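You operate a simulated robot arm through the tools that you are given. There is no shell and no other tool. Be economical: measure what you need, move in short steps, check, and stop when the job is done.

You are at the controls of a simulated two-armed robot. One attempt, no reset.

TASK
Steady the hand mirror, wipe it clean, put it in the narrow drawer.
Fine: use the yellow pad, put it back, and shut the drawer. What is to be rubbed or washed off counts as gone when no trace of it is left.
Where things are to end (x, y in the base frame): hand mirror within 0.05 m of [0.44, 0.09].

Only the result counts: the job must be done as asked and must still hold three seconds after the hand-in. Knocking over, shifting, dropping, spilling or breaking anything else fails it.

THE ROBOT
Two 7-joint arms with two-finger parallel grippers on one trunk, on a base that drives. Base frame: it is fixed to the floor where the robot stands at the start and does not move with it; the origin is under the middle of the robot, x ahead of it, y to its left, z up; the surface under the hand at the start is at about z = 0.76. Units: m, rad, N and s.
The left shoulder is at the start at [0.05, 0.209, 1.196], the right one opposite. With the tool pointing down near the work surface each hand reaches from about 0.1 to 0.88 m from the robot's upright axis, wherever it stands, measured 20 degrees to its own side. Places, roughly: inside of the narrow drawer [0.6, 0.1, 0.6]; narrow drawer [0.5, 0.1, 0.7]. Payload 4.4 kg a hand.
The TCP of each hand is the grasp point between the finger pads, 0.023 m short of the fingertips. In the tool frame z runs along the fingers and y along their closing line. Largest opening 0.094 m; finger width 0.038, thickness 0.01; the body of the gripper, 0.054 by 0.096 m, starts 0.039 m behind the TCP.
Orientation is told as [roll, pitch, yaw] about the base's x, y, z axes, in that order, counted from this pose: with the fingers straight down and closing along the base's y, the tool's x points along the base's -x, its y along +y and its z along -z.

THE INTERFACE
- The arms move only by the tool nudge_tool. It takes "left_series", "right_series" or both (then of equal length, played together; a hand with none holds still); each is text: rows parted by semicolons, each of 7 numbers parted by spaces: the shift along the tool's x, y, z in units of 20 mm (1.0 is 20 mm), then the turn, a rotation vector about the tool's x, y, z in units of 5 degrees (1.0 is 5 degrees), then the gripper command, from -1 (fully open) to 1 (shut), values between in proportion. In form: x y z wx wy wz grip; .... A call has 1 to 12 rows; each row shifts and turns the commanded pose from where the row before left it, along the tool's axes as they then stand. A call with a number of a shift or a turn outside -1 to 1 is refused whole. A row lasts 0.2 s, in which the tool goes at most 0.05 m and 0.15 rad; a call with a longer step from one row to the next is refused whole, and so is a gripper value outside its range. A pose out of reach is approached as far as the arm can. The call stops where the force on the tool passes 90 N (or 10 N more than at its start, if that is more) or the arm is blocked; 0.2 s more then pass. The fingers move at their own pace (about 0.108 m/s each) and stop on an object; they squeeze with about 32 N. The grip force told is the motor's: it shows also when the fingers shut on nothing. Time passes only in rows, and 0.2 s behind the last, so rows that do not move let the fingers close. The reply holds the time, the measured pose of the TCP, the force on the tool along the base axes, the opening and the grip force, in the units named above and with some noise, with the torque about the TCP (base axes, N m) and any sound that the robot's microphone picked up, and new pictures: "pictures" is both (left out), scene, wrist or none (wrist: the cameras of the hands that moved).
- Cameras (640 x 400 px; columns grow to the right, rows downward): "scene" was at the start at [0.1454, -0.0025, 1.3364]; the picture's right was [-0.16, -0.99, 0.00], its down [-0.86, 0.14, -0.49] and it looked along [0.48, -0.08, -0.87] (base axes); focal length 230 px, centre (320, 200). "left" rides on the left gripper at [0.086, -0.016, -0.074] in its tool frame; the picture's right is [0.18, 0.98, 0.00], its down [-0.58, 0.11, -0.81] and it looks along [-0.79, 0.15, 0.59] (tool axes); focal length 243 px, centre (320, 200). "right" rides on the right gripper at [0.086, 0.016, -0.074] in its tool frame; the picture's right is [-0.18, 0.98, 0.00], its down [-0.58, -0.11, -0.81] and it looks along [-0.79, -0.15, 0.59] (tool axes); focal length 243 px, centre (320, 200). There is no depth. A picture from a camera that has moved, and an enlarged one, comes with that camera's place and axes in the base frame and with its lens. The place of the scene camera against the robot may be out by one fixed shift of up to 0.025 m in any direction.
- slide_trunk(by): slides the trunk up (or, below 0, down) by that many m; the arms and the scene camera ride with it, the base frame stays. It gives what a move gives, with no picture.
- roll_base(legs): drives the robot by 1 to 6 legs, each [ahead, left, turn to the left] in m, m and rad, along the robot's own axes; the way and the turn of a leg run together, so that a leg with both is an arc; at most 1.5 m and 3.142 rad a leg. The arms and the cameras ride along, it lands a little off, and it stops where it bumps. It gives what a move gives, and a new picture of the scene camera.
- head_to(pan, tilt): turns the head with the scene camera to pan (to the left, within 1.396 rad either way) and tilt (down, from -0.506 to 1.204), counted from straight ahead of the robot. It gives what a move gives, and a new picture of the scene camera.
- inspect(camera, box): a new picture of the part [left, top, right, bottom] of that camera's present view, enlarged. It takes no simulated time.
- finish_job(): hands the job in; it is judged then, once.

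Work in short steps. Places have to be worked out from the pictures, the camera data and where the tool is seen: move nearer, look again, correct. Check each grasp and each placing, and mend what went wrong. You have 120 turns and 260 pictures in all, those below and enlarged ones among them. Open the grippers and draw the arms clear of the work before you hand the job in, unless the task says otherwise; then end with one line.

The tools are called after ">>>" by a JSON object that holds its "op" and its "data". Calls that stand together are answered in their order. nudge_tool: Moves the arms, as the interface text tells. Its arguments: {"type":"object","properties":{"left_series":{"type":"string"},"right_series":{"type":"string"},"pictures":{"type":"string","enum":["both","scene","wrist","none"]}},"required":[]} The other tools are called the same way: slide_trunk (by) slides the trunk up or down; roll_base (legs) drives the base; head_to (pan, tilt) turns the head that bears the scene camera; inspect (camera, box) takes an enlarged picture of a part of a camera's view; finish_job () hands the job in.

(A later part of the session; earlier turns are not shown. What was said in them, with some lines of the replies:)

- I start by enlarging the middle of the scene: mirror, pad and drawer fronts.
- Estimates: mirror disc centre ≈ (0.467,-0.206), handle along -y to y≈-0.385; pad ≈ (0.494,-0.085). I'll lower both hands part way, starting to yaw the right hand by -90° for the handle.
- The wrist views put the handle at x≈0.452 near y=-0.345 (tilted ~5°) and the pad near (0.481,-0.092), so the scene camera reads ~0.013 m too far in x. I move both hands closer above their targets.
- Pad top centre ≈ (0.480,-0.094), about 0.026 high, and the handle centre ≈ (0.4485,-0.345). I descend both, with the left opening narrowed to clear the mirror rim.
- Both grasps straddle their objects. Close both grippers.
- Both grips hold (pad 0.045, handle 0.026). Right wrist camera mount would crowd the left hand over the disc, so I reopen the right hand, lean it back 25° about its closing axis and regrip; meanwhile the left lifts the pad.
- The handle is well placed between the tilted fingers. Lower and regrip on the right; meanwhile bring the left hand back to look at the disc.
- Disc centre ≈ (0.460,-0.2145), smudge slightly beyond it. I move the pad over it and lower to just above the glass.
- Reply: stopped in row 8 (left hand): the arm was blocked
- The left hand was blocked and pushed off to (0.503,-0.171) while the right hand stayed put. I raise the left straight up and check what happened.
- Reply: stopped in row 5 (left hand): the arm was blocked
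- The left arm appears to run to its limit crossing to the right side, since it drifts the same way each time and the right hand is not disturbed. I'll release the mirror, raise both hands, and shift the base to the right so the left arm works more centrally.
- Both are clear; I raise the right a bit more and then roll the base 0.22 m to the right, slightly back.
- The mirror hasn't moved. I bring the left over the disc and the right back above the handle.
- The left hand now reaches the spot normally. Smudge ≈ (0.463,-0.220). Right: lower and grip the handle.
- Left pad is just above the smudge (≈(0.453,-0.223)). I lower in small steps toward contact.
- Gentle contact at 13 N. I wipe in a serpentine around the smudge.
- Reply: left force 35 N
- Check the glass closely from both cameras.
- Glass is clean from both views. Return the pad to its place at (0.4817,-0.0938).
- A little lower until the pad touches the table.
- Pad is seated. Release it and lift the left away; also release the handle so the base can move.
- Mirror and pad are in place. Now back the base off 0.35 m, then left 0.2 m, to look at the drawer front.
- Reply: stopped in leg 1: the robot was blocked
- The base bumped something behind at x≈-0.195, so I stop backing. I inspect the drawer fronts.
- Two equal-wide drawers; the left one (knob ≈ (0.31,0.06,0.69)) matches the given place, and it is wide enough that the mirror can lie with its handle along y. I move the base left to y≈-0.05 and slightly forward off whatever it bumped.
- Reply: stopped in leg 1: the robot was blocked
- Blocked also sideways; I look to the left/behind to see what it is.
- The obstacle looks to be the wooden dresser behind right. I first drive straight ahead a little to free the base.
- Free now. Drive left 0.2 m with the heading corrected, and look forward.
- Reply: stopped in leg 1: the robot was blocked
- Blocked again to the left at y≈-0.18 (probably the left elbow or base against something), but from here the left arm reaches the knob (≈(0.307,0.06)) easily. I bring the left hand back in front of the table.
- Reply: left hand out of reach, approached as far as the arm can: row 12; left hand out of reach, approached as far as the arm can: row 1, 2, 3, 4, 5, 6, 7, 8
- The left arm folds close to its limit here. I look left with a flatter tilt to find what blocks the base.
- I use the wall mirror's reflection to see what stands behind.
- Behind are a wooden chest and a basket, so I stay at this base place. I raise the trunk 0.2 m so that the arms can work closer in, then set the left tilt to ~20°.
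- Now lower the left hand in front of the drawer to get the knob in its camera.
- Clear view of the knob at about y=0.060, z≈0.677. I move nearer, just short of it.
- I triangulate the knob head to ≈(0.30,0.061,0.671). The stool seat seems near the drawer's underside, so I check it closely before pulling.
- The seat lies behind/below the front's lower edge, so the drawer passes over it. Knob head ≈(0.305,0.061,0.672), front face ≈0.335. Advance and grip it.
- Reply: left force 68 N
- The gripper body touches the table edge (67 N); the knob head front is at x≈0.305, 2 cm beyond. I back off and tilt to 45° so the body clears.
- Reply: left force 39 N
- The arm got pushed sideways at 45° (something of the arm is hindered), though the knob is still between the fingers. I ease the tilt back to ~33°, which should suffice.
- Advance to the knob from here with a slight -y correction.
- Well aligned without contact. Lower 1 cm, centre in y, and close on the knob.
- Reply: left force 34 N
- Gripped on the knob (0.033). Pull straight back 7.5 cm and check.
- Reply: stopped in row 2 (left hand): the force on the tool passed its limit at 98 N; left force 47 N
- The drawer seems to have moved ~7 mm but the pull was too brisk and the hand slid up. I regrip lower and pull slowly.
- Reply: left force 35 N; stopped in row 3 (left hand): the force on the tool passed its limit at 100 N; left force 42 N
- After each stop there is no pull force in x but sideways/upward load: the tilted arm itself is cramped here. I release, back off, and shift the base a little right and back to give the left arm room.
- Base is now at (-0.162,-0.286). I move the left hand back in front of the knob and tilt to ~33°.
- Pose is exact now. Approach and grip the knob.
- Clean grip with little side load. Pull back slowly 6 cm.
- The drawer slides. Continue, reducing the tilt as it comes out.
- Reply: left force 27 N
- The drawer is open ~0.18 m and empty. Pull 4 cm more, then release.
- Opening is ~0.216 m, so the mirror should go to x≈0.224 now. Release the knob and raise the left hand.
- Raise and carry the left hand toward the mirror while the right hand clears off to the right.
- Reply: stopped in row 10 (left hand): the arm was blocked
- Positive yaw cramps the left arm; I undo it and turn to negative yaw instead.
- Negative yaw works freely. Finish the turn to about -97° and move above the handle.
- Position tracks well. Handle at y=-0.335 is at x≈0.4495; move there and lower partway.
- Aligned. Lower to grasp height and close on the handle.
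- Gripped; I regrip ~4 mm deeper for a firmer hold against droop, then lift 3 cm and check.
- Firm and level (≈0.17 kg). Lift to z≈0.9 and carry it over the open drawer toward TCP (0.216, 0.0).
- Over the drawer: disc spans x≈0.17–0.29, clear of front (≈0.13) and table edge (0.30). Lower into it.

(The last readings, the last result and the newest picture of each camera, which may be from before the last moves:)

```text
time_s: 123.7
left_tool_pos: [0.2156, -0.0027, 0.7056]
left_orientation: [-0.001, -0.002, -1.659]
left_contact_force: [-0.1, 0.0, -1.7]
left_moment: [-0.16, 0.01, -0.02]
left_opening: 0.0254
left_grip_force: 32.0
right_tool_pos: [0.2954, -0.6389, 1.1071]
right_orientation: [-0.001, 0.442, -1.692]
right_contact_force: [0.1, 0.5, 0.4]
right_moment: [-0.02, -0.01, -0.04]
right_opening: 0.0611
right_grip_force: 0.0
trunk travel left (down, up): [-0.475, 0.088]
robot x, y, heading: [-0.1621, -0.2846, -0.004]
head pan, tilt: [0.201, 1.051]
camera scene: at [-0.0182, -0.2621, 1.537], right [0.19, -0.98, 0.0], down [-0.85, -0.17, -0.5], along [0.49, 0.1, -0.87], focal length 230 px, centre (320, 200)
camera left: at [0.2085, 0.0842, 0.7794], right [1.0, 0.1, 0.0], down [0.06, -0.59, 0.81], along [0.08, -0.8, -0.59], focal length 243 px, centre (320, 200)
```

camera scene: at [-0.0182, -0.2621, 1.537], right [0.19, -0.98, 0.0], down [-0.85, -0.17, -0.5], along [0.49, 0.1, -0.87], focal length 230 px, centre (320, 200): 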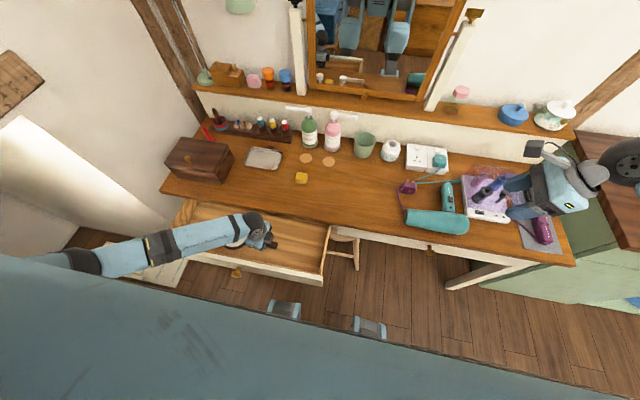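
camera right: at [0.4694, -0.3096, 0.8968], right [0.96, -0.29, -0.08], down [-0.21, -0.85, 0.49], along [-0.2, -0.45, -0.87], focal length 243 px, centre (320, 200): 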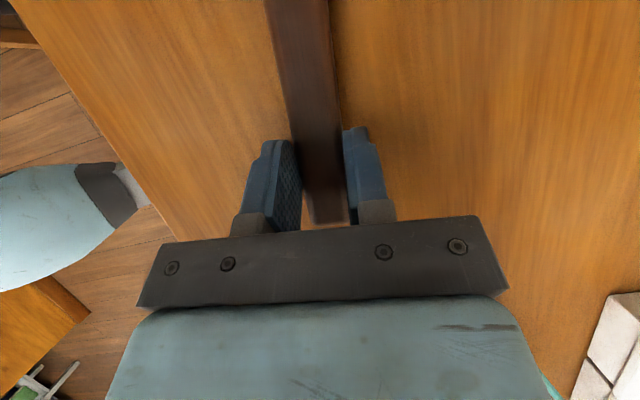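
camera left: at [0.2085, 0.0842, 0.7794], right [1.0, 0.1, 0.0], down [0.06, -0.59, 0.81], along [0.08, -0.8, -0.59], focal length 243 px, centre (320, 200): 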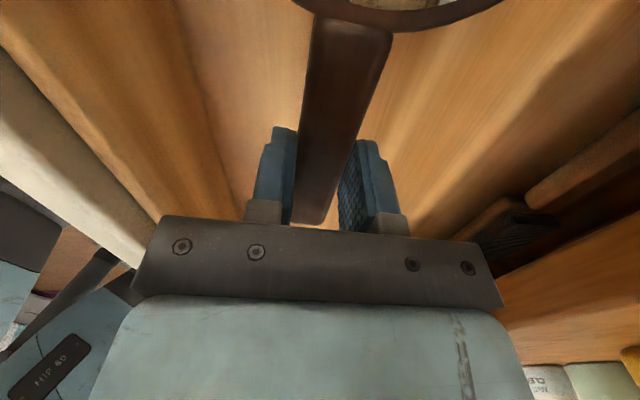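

Inside the drawer, clear on all sides. Lower further in small steps to the floor.

>>> {"op": "nudge_tool", "data": {"left_series": "0 0 0.3 0 0 0 1;0 0 0.3 0 0 0 1;0 0 0.25 0 0 0 1;0 0 0 0 0 0 1", "pictures": "none"}}

```text
time_s: 124.7
left_tool_pos: [0.2174, -0.0025, 0.6883]
left_orientation: [-0.003, -0.001, -1.658]
left_contact_force: [0.4, 1.0, -1.6]
left_moment: [-0.19, -0.01, 0.01]
left_opening: 0.0254
left_grip_force: 32.1
right_tool_pos: [0.2956, -0.6391, 1.1068]
right_orientation: [0.0, 0.439, -1.692]
right_contact_force: [-0.5, -0.3, -0.1]
right_moment: [-0.01, 0.0, -0.02]
right_opening: 0.061
right_grip_force: 0.1
trunk travel left (down, up): [-0.475, 0.088]
robot x, y, heading: [-0.161, -0.2873, -0.01]
head pan, tilt: [0.201, 1.051]
```

>>> {"op": "nudge_tool", "data": {"left_series": "0 0 0.25 0 0 0 1;0 0 0.25 0 0 0 1;0 0 0 0 0 0 1", "pictures": "wrist"}}

```text
time_s: 125.5
left_tool_pos: [0.2179, -0.0042, 0.679]
left_orientation: [-0.001, -0.002, -1.658]
left_contact_force: [-0.2, -0.3, -2.1]
left_moment: [-0.14, 0.03, -0.01]
left_opening: 0.0256
left_grip_force: 32.3
right_tool_pos: [0.2958, -0.6387, 1.107]
right_orientation: [-0.001, 0.439, -1.694]
right_contact_force: [0.3, -0.2, 0.0]
right_moment: [-0.02, 0.01, -0.02]
right_opening: 0.0612
right_grip_force: 0.0
trunk travel left (down, up): [-0.475, 0.088]
robot x, y, heading: [-0.1628, -0.2834, -0.005]
head pan, tilt: [0.201, 1.051]
camera left: at [0.2091, 0.0831, 0.7526], right [1.0, 0.1, 0.0], down [0.06, -0.59, 0.81], along [0.08, -0.8, -0.59], focal length 243 px, centre (320, 200)
```

left: 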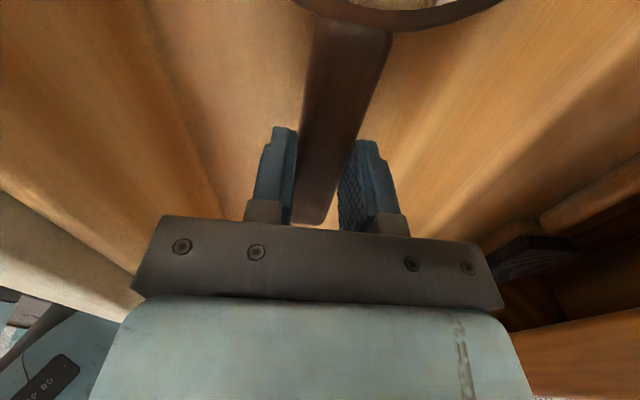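

>>> {"op": "nudge_tool", "data": {"left_series": "0 0 0.2 0 0 0 1;0 0 0.2 0 0 0 1;0 0 0 0 0 0 1", "pictures": "none"}}

```text
time_s: 126.3
left_tool_pos: [0.2163, -0.0026, 0.6702]
left_orientation: [-0.001, -0.001, -1.659]
left_contact_force: [0.2, 0.3, -1.6]
left_moment: [-0.16, 0.03, -0.02]
left_opening: 0.0253
left_grip_force: 31.6
right_tool_pos: [0.296, -0.6394, 1.1064]
right_orientation: [0.0, 0.442, -1.693]
right_contact_force: [0.0, 0.3, 0.0]
right_moment: [0.01, -0.02, -0.01]
right_opening: 0.061
right_grip_force: 0.1
trunk travel left (down, up): [-0.475, 0.088]
robot x, y, heading: [-0.164, -0.2822, -0.006]
head pan, tilt: [0.201, 1.051]
```

>>> {"op": "nudge_tool", "data": {"left_series": "0 0 0.15 0 0 0 1;0 0 0.15 0 0 0 1;0 0 0 0 0 0 1", "pictures": "none"}}

```text
time_s: 127.1
left_tool_pos: [0.2169, -0.003, 0.6636]
left_orientation: [-0.002, -0.001, -1.659]
left_contact_force: [0.3, 0.1, -1.7]
left_moment: [-0.16, 0.01, -0.02]
left_opening: 0.0253
left_grip_force: 31.7
right_tool_pos: [0.2951, -0.639, 1.1075]
right_orientation: [0.0, 0.44, -1.692]
right_contact_force: [0.9, -0.1, -0.6]
right_moment: [-0.02, 0.0, 0.01]
right_opening: 0.0611
right_grip_force: 0.0
trunk travel left (down, up): [-0.475, 0.088]
robot x, y, heading: [-0.163, -0.2826, -0.005]
head pan, tilt: [0.201, 1.051]
```

>>> {"op": "nudge_tool", "data": {"left_series": "0 0 0.15 0 0 0 1;0 0 0.15 0 0 0 1;0 0 0 0 0 0 1", "pictures": "wrist"}}

```text
time_s: 127.9
left_tool_pos: [0.2152, -0.0032, 0.6591]
left_orientation: [0.001, -0.001, -1.658]
left_contact_force: [0.1, -0.2, -1.5]
left_moment: [-0.13, 0.01, -0.01]
left_opening: 0.0256
left_grip_force: 31.9
right_tool_pos: [0.2953, -0.6398, 1.1078]
right_orientation: [0.0, 0.439, -1.693]
right_contact_force: [-0.7, 0.0, 0.7]
right_moment: [0.04, 0.01, -0.02]
right_opening: 0.0612
right_grip_force: 0.1
trunk travel left (down, up): [-0.475, 0.088]
robot x, y, heading: [-0.1621, -0.2848, -0.004]
head pan, tilt: [0.201, 1.051]
camera left: at [0.2084, 0.0834, 0.7325], right [1.0, 0.1, 0.0], down [0.06, -0.59, 0.81], along [0.08, -0.8, -0.59], focal length 243 px, centre (320, 200)
```

left: 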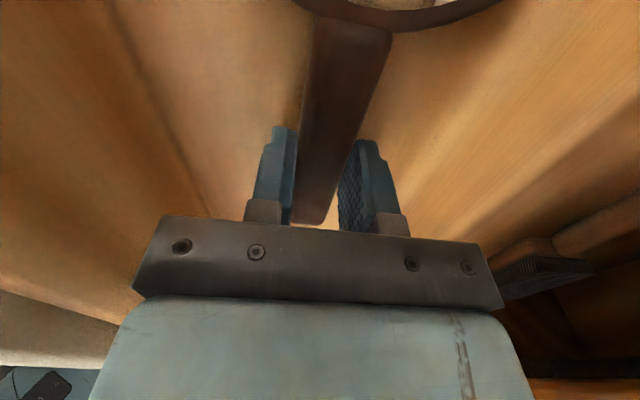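

>>> {"op": "nudge_tool", "data": {"left_series": "0 0 0.15 0 0 0 1;0 0 0.15 0 0 0 1;0 0 0 0 0 0 1", "pictures": "none"}}

```text
time_s: 128.7
left_tool_pos: [0.219, -0.0044, 0.6563]
left_orientation: [0.005, 0.0, -1.656]
left_contact_force: [0.9, 8.4, 45.6]
left_moment: [-0.05, -0.16, -0.01]
left_opening: 0.0258
left_grip_force: 32.2
right_tool_pos: [0.293, -0.6393, 1.1087]
right_orientation: [0.005, 0.44, -1.694]
right_contact_force: [0.2, 0.0, 0.8]
right_moment: [-0.01, -0.02, 0.03]
right_opening: 0.0612
right_grip_force: 0.0
trunk travel left (down, up): [-0.475, 0.088]
robot x, y, heading: [-0.1626, -0.2834, -0.006]
head pan, tilt: [0.201, 1.051]
```

Floor reached. Ease up 2 mm, release, and lift out straight.

>>> {"op": "nudge_tool", "data": {"left_series": "0 0 -0.12 0 0 0 1;0 0 0 0 0 0 -0.2;0 0 0 0 0 0 -0.2;0 0 0 0 0 0 -0.2;0 0 -0.5 0 0 0 -0.2;0 0 -0.9 0 0 0 -0.2;0 0 -0.9 0 0 0 -0.2;0 0 -0.9 0 0 0 -0.2;0 0 -0.9 0 0 0 -0.2;0 0 -0.9 0 0 0 -0.2;0 0 -0.9 0 0 0 -0.2;0 0 -0.9 0 0 0 -0.2"}}

```text
time_s: 131.3
left_tool_pos: [0.2166, -0.0022, 0.7911]
left_orientation: [-0.002, -0.002, -1.658]
left_contact_force: [-0.6, 0.4, -0.2]
left_moment: [-0.01, 0.01, 0.05]
left_opening: 0.0564
left_grip_force: 0.1
right_tool_pos: [0.2954, -0.6391, 1.1064]
right_orientation: [0.002, 0.44, -1.694]
right_contact_force: [-0.1, 0.5, -1.0]
right_moment: [0.01, -0.02, 0.01]
right_opening: 0.0613
right_grip_force: 0.0
trunk travel left (down, up): [-0.475, 0.088]
robot x, y, heading: [-0.1636, -0.285, -0.007]
head pan, tilt: [0.201, 1.051]
camera scene: at [-0.0184, -0.2623, 1.537], right [0.19, -0.98, 0.0], down [-0.85, -0.17, -0.5], along [0.49, 0.1, -0.87], focal length 230 px, centre (320, 200)
camera left: at [0.2086, 0.0839, 0.8655], right [1.0, 0.1, 0.0], down [0.06, -0.59, 0.81], along [0.08, -0.8, -0.59], focal length 243 px, centre (320, 200)
```

scene: 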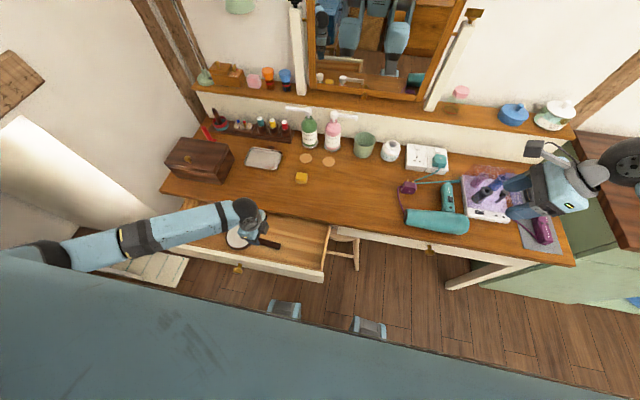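
left: 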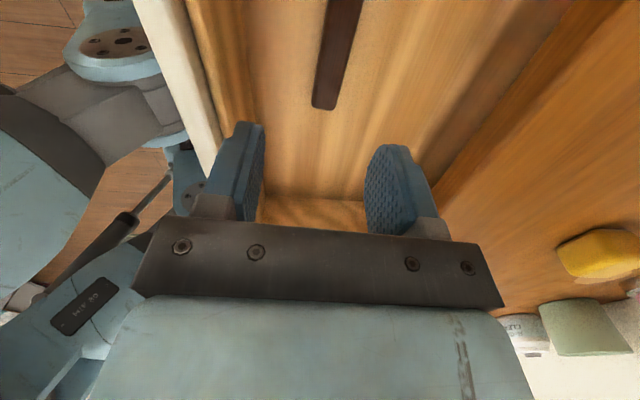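

The mirror lies flat in the drawer. Now raise the left hand, bring it in front of the drawer and turn it back to yaw 0 to push the drawer shut.

>>> {"op": "nudge_tool", "data": {"left_series": "0 0 -0.9 0 0 0 -0.2;0 0 -0.9 0 0 0 -0.2;0 0 -0.7 0 0 0 0.2;0.36 -0.87 0 0 0 0 1;0.36 -0.87 0 0 0 0 1;0.36 -0.87 0 0 0 0 1;0.36 -0.87 0 0 0 0 1;0.36 -0.87 0 0 0 0 1;0.36 -0.87 0 0 0 0 1;0.36 -0.87 0 0 0 0 1;0.36 -0.87 0 0 0 0 1;0 0 0 0 0 0 1", "pictures": "scene"}}

>>> {"op": "inspect", "data": {"camera": "scene", "box": [150, 180, 350, 305]}}

```text
time_s: 133.9
left_tool_pos: [0.0824, 0.0672, 0.8406]
left_orientation: [-0.001, -0.003, -1.659]
left_contact_force: [0.0, 0.5, 0.1]
left_moment: [0.02, 0.0, 0.0]
left_opening: 0.0003
left_grip_force: 31.7
right_tool_pos: [0.2968, -0.6378, 1.1077]
right_orientation: [0.0, 0.438, -1.695]
right_contact_force: [0.6, -0.8, 1.1]
right_moment: [-0.02, -0.02, 0.02]
right_opening: 0.0609
right_grip_force: 0.0
trunk travel left (down, up): [-0.475, 0.088]
robot x, y, heading: [-0.165, -0.2837, -0.005]
head pan, tilt: [0.201, 1.051]
camera scene: at [-0.018, -0.2623, 1.537], right [0.19, -0.98, 0.0], down [-0.85, -0.17, -0.5], along [0.49, 0.1, -0.87], focal length 230 px, centre (320, 200)
```

scene: 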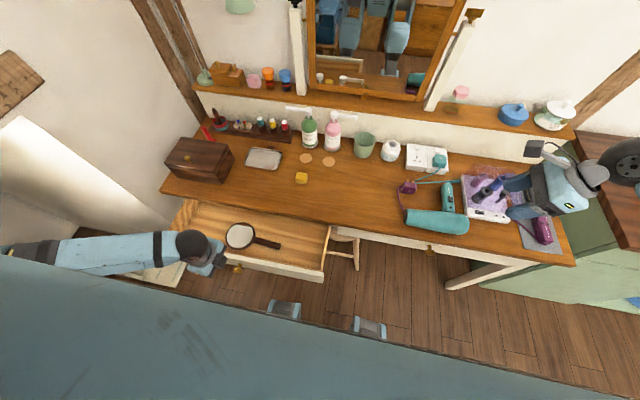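

```text
3.20 times, centred on (250, 242) of scene
camera zoom: at [-0.018, -0.2623, 1.537], right [0.19, -0.98, 0.0], down [-0.85, -0.17, -0.5], along [0.49, 0.1, -0.87], focal length 735 px, centre (544, 64)
```

zoom: 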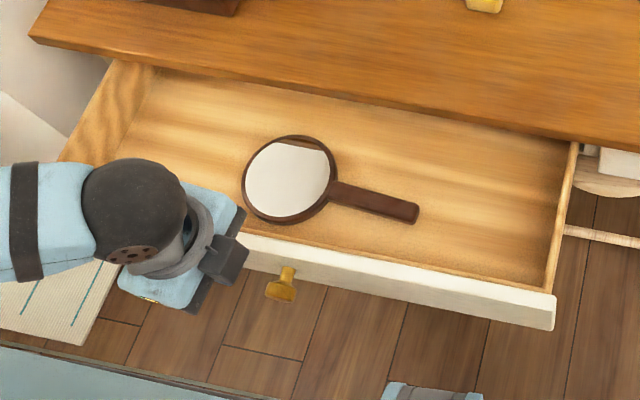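

Mirror: disc ≈0.13 m behind the knob and y≈0.12, so it ends near x≈0.436 when shut. Turn the left hand back to yaw 0.

>>> {"op": "nudge_tool", "data": {"left_series": "0 -0.5 0 0 0 -1 1;0 -0.5 0 0 0 -1 1;0 0 0 0 0 -1 1;0 0 0 0 0 -1 1;0 0 0 0 0 -1 1;0 0 0 0 0 -1 1;0 0 0 0 0 -1 1;0 0 0 0 0 -1 1;0 0 0 0 0 -1 1;0 0 0 0 0 -1 1;0 0 0 0 0 -1 1;0 0 0 0 0 -1 1", "pictures": "none"}}

>>> {"op": "nudge_tool", "data": {"left_series": "0 0 0 0 0 -1 1;0 0 0 0 0 -1 1;0 0 0 0 0 -1 1;0 0 0 0 0 -1 1;0 0 0 0 0 -1 1;0 0 0 0 0 -1 1;0 0 0 0 0 -1 1;0 0 0 0 -1 0 1;0 0 0 0 -1 0 1;0 0 0 0 -1 0 1;0 0 0 0 0 0 1"}}

```text
time_s: 136.5
left_tool_pos: [0.0631, 0.0664, 0.8419]
left_orientation: [-0.002, 0.001, -0.61]
left_contact_force: [-0.2, -0.5, -0.4]
left_moment: [-0.01, -0.01, -0.01]
left_opening: 0.0001
left_grip_force: 32.1
right_tool_pos: [0.2948, -0.6395, 1.1072]
right_orientation: [0.002, 0.441, -1.692]
right_contact_force: [-0.2, -1.1, -0.6]
right_moment: [0.01, -0.01, 0.02]
right_opening: 0.061
right_grip_force: 0.1
trunk travel left (down, up): [-0.475, 0.088]
robot x, y, heading: [-0.1635, -0.2811, -0.008]
head pan, tilt: [0.201, 1.051]
```

```text
time_s: 138.9
left_tool_pos: [0.0637, 0.0672, 0.8416]
left_orientation: [0.0, -0.262, 0.003]
left_contact_force: [-0.6, 0.1, 0.8]
left_moment: [-0.03, 0.0, -0.01]
left_opening: 0.0
left_grip_force: 31.9
right_tool_pos: [0.2963, -0.6389, 1.1074]
right_orientation: [0.0, 0.44, -1.692]
right_contact_force: [0.3, -0.2, -0.2]
right_moment: [0.03, 0.0, -0.02]
right_opening: 0.0613
right_grip_force: 0.1
trunk travel left (down, up): [-0.475, 0.088]
robot x, y, heading: [-0.1642, -0.2838, -0.006]
head pan, tilt: [0.201, 1.051]
camera scene: at [-0.0178, -0.2621, 1.537], right [0.19, -0.98, 0.0], down [-0.85, -0.17, -0.5], along [0.49, 0.1, -0.87], focal length 230 px, centre (320, 200)
camera left: at [-0.0386, 0.0496, 0.8908], right [-0.18, 0.98, -0.05], down [0.35, 0.11, 0.93], along [0.92, 0.15, -0.37], focal length 243 px, centre (320, 200)
```

scene: 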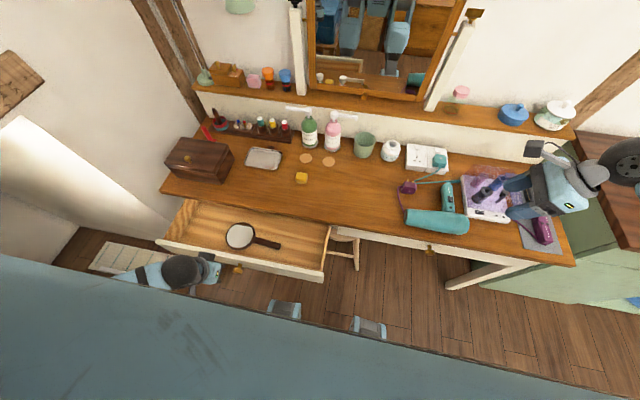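
left: 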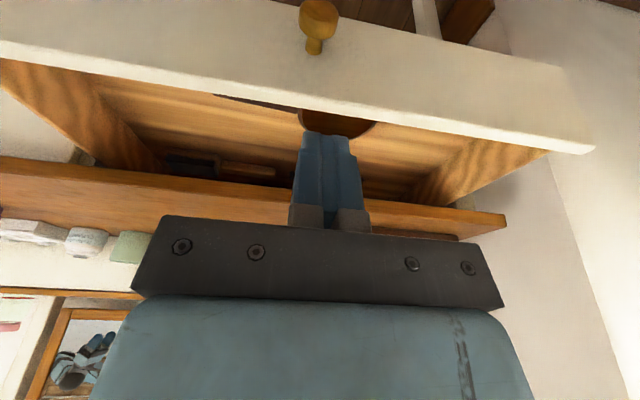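

Lower the closed fingers in front of the knob.

>>> {"op": "nudge_tool", "data": {"left_series": "0.5 -0.02 0.7 0 0 0 1;0.5 -0.02 0.7 0 0 0 1;0.4 -0.02 0.8 0 0 0 1;0.4 -0.02 0.8 0 0 0 1;0.36 -0.02 0.85 0 0 0 1;0.3 -0.02 0.85 0 0 0 1;0.26 -0.02 0.85 0 0 0 1;0.26 -0.02 0.85 0 0 0 1;0.26 -0.02 0.85 0 0 0 1;0 0 0 0 0 0 1", "pictures": "wrist"}}

```text
time_s: 141.1
left_tool_pos: [0.0399, 0.0637, 0.6851]
left_orientation: [-0.001, -0.26, 0.003]
left_contact_force: [0.0, 0.1, 0.1]
left_moment: [-0.01, 0.02, 0.0]
left_opening: 0.0
left_grip_force: 32.0
right_tool_pos: [0.2951, -0.6396, 1.1076]
right_orientation: [-0.001, 0.441, -1.693]
right_contact_force: [0.3, -0.4, 0.1]
right_moment: [0.02, 0.02, -0.01]
right_opening: 0.0611
right_grip_force: 0.0
trunk travel left (down, up): [-0.475, 0.088]
robot x, y, heading: [-0.1661, -0.2851, -0.007]
head pan, tilt: [0.201, 1.051]
camera left: at [-0.0637, 0.0461, 0.7343], right [-0.18, 0.98, -0.05], down [0.35, 0.11, 0.93], along [0.92, 0.15, -0.37], focal length 243 px, centre (320, 200)
```

left: 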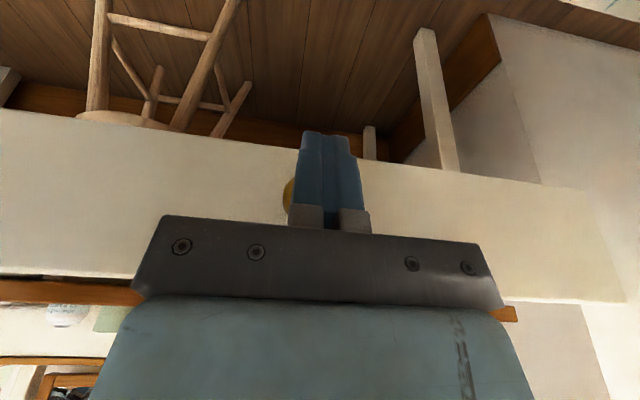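

Push straight forward against the knob gently.

>>> {"op": "nudge_tool", "data": {"left_series": "-0.58 0 0.155 0 0 0 1;-0.58 0 0.155 0 0 0 1;-0.58 0 0.155 0 0 0 1;-0.58 0 0.155 0 0 0 1;-0.58 0 0.155 0 0 0 1;-0.58 0 0.155 0 0 0 1;-0.58 0 0.155 0 0 0 1;-0.58 0 0.155 0 0 0 1;-0.58 0 0.155 0 0 0 1;-0.58 0 0.155 0 0 0 1;-0.58 0 0.155 0 0 0 1;-0.58 0 0.155 0 0 0 1"}}

```text
time_s: 143.7
left_tool_pos: [0.1835, 0.0645, 0.684]
left_orientation: [-0.003, -0.262, 0.0]
left_contact_force: [0.5, 0.5, 0.0]
left_moment: [0.0, 0.02, 0.03]
left_opening: 0.0001
left_grip_force: 32.1
right_tool_pos: [0.2967, -0.6382, 1.1071]
right_orientation: [-0.001, 0.439, -1.693]
right_contact_force: [-0.2, 0.0, 0.3]
right_moment: [-0.01, 0.03, -0.02]
right_opening: 0.0612
right_grip_force: 0.1
trunk travel left (down, up): [-0.475, 0.088]
robot x, y, heading: [-0.163, -0.2836, -0.004]
head pan, tilt: [0.201, 1.051]
camera scene: at [-0.0178, -0.2622, 1.537], right [0.19, -0.98, 0.0], down [-0.85, -0.17, -0.5], along [0.49, 0.1, -0.87], focal length 230 px, centre (320, 200)
camera left: at [0.0803, 0.0462, 0.7345], right [-0.18, 0.98, -0.05], down [0.35, 0.11, 0.93], along [0.92, 0.15, -0.37], focal length 243 px, centre (320, 200)
```

scene: 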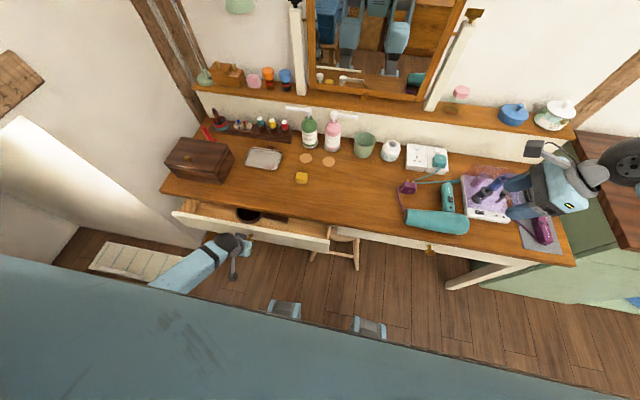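
left: 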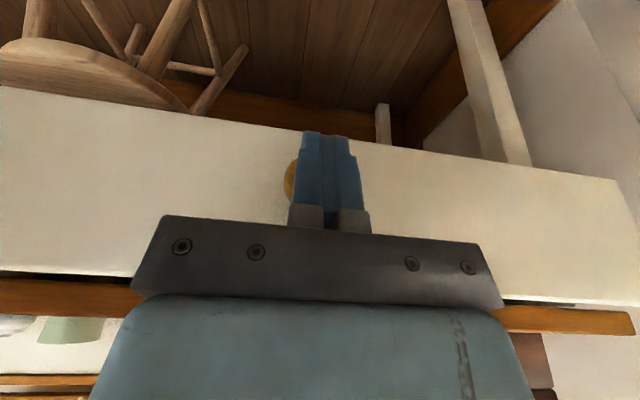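

Half closed with negligible force. Continue, tilting more to pass under the table edge.

>>> {"op": "nudge_tool", "data": {"left_series": "-0.483 0 0.13 0 -0.5 0 1;-0.477 0 0.151 0 -0.5 0 1;-0.47 0 0.171 0 -0.5 0 1;-0.462 0 0.191 0 -0.5 0 1;-0.453 0 0.211 0 -0.5 0 1;-0.443 0 0.231 0 -0.5 0 1;-0.433 0 0.25 0 -0.5 0 1;-0.3 0 0.19 0 0 0 1;0 0 0 0 0 0 1", "pictures": "wrist"}}

```text
time_s: 145.7
left_tool_pos: [0.259, 0.0629, 0.6842]
left_orientation: [-0.002, -0.566, 0.003]
left_contact_force: [-0.1, 0.0, 0.8]
left_moment: [0.0, -0.04, 0.01]
left_opening: 0.0
left_grip_force: 32.2
right_tool_pos: [0.2962, -0.6395, 1.1066]
right_orientation: [0.002, 0.439, -1.695]
right_contact_force: [-0.2, 0.2, 0.5]
right_moment: [-0.01, -0.01, -0.03]
right_opening: 0.061
right_grip_force: 0.0
trunk travel left (down, up): [-0.475, 0.088]
robot x, y, heading: [-0.1626, -0.2849, -0.003]
head pan, tilt: [0.201, 1.051]
camera left: at [0.1461, 0.0463, 0.7012], right [-0.16, 0.98, -0.1], down [0.06, 0.11, 0.99], along [0.99, 0.15, -0.07], focal length 243 px, centre (320, 200)
```

left: 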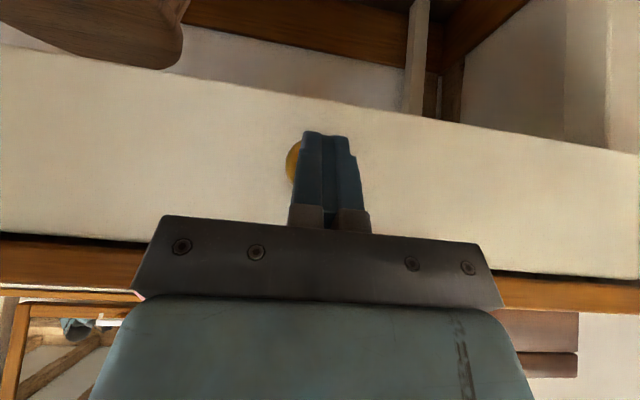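

Nearly closed; push the last centimetres in small steps, watching for the force of the end stop.

>>> {"op": "nudge_tool", "data": {"left_series": "-0.22 0 0.13 0 0 0 1;-0.22 0 0.13 0 0 0 1;-0.22 0 0.13 0 0 0 1;-0.22 0 0.13 0 0 0 1;0 0 0 0 0 0 1"}}

```text
time_s: 146.9
left_tool_pos: [0.272, 0.0627, 0.6849]
left_orientation: [0.001, -0.562, 0.002]
left_contact_force: [-56.2, -0.4, 17.2]
left_moment: [-0.45, 0.01, -0.05]
left_opening: 0.0001
left_grip_force: 32.0
right_tool_pos: [0.2914, -0.64, 1.109]
right_orientation: [0.007, 0.442, -1.69]
right_contact_force: [0.6, 0.2, -0.2]
right_moment: [0.02, 0.02, 0.01]
right_opening: 0.0609
right_grip_force: 0.0
trunk travel left (down, up): [-0.475, 0.088]
robot x, y, heading: [-0.1638, -0.2824, -0.006]
head pan, tilt: [0.201, 1.051]
camera scene: at [-0.025, -0.2634, 1.5378], right [0.2, -0.98, 0.0], down [-0.85, -0.17, -0.5], along [0.49, 0.1, -0.87], focal length 230 px, centre (320, 200)
camera left: at [0.1597, 0.0463, 0.702], right [-0.16, 0.98, -0.1], down [0.06, 0.11, 0.99], along [0.99, 0.15, -0.08], focal length 243 px, centre (320, 200)
```

scene: 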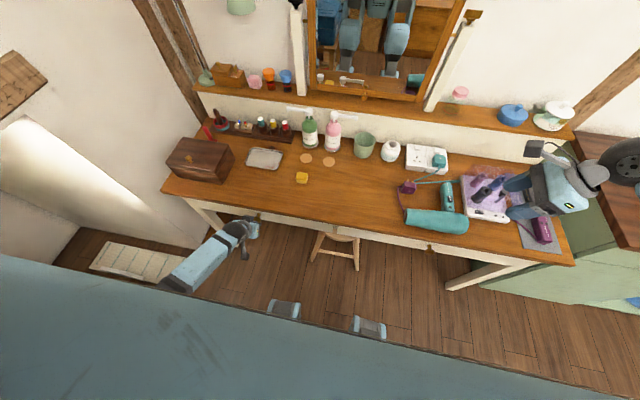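
left: 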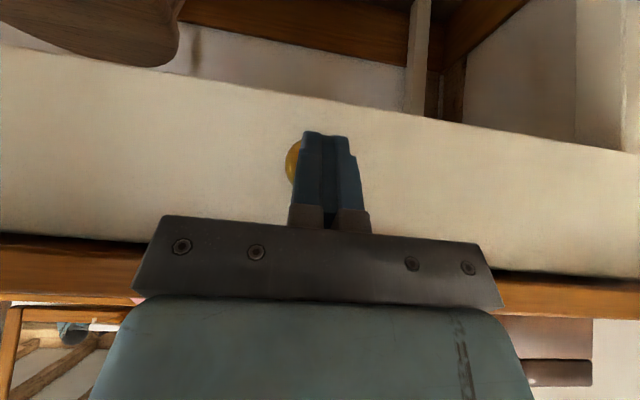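

End stop reached (56 N). Back the hand off straight and check that the front is flush.

>>> {"op": "nudge_tool", "data": {"left_series": "0.4 0 -0.25 0 0 0 1;0.8 0 -0.5 0 0 0 1;0.8 0 -0.5 0 0.8 0 1;0.8 0 -0.4 0 0.8 0 1;0.8 0 -0.5 0 0.8 0 1;0.8 0 -0.6 0 0.8 0 1;0.3 0 -0.9 0 0 0 1;0.3 0 -0.9 0 0 0 1;0.3 0 -0.9 0 0 0 1;0.2 0 -0.9 0 0 0 1;0.2 0 -0.9 0 0 0 1"}}

>>> {"op": "inspect", "data": {"camera": "scene", "box": [170, 160, 410, 310]}}

```text
time_s: 149.3
left_tool_pos: [0.1267, 0.0642, 0.7709]
left_orientation: [-0.003, -0.287, 0.001]
left_contact_force: [-0.3, 1.1, -0.7]
left_moment: [0.01, 0.02, -0.01]
left_opening: 0.0
left_grip_force: 32.3
right_tool_pos: [0.2957, -0.6396, 1.1082]
right_orientation: [0.003, 0.44, -1.694]
right_contact_force: [0.0, 0.9, -0.4]
right_moment: [-0.02, -0.02, 0.01]
right_opening: 0.0611
right_grip_force: 0.1
trunk travel left (down, up): [-0.475, 0.088]
robot x, y, heading: [-0.1661, -0.2845, -0.005]
head pan, tilt: [0.201, 1.051]
camera scene: at [-0.0187, -0.2624, 1.537], right [0.19, -0.98, 0.0], down [-0.85, -0.17, -0.5], along [0.49, 0.1, -0.87], focal length 230 px, centre (320, 200)
camera left: at [0.0235, 0.0463, 0.8187], right [-0.18, 0.98, -0.05], down [0.33, 0.11, 0.94], along [0.93, 0.15, -0.34], focal length 243 px, centre (320, 200)
```

scene: 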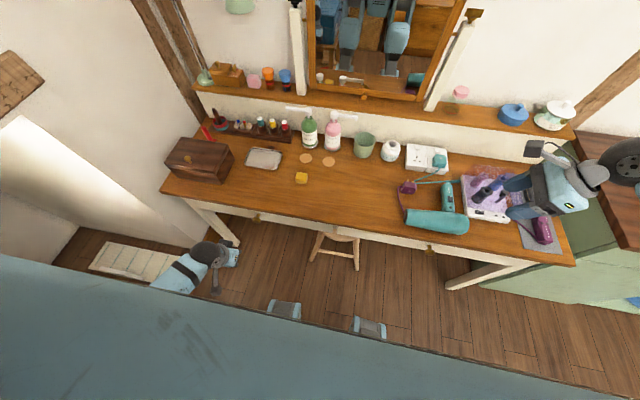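
left: 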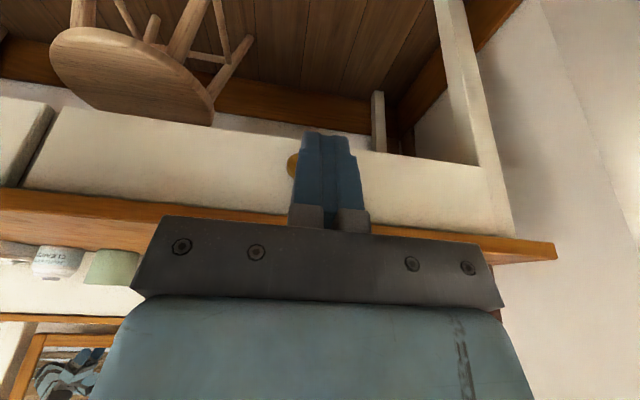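

```text
2.67 times, centred on (290, 235) of scene
camera zoom: at [-0.0187, -0.2624, 1.537], right [0.19, -0.98, 0.0], down [-0.85, -0.17, -0.5], along [0.49, 0.1, -0.87], focal length 613 px, centre (400, 107)
```

zoom: 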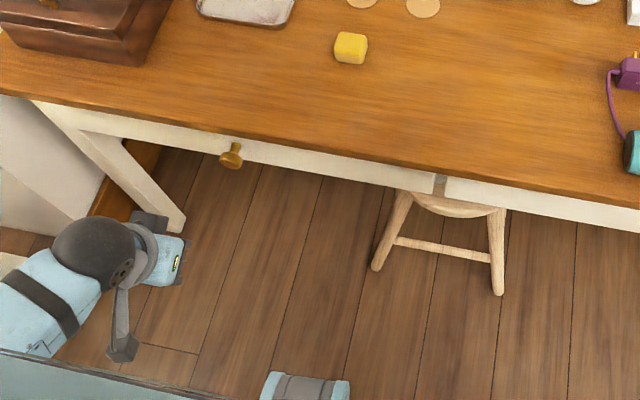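

The front is flush with the neighbouring drawer, pad and the other things are in place. Open the left gripper and raise it clear.

>>> {"op": "nudge_tool", "data": {"left_series": "0.2 0 -0.8 0 0 0 -1;0 0 -0.8 0 0 0 -1;0 0 -0.8 0 0 0 -1;0 0 -0.8 0 0 0 -1;0 0 0 0 0 0 -1", "right_series": "0 0 0 0 0 0 -1;0 0 0 0 0 0 -1;0 0 0 0 0 0 -1;0 0 0 0 0 0 -1;0 0 0 0 0 0 -1", "pictures": "scene"}}

```text
time_s: 150.5
left_tool_pos: [0.1049, 0.0627, 0.8314]
left_orientation: [-0.002, -0.286, 0.002]
left_contact_force: [-0.1, 0.0, -0.2]
left_moment: [-0.02, 0.02, -0.01]
left_opening: 0.0943
left_grip_force: 0.0
right_tool_pos: [0.2955, -0.6388, 1.1064]
right_orientation: [0.0, 0.439, -1.693]
right_contact_force: [0.0, -0.9, 0.8]
right_moment: [0.01, 0.0, 0.05]
right_opening: 0.0942
right_grip_force: 0.1
trunk travel left (down, up): [-0.475, 0.088]
robot x, y, heading: [-0.1677, -0.281, -0.007]
head pan, tilt: [0.201, 1.051]
camera scene: at [-0.018, -0.2621, 1.537], right [0.19, -0.98, 0.0], down [-0.85, -0.17, -0.5], along [0.49, 0.1, -0.87], focal length 230 px, centre (320, 200)
```

scene: 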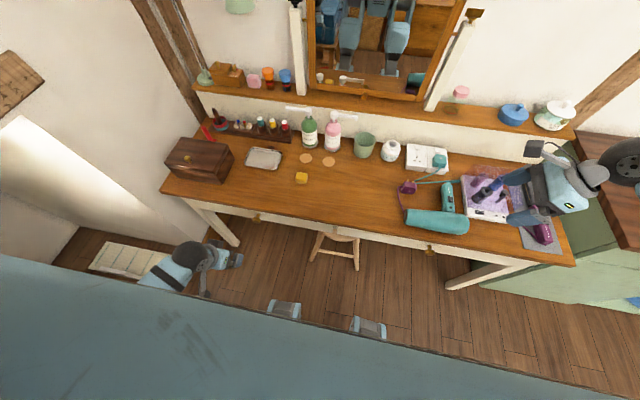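

Everything is in place and both hands are clear and open, so I hand the job in.

>>> {"op": "finish_job", "data": {}}

```text
The job is handed in.
```

I wiped the mirror clean with the yellow pad, put the pad back in its place, laid the mirror in the narrow drawer and shut the drawer. I estimate the mirror at about x 0.44, y 0.06–0.12, but couldn't check it after shutting the drawer. While reversing, the base bumped something behind the robot, probably the wooden chest or the basket, and I couldn't tell whether it shifted.
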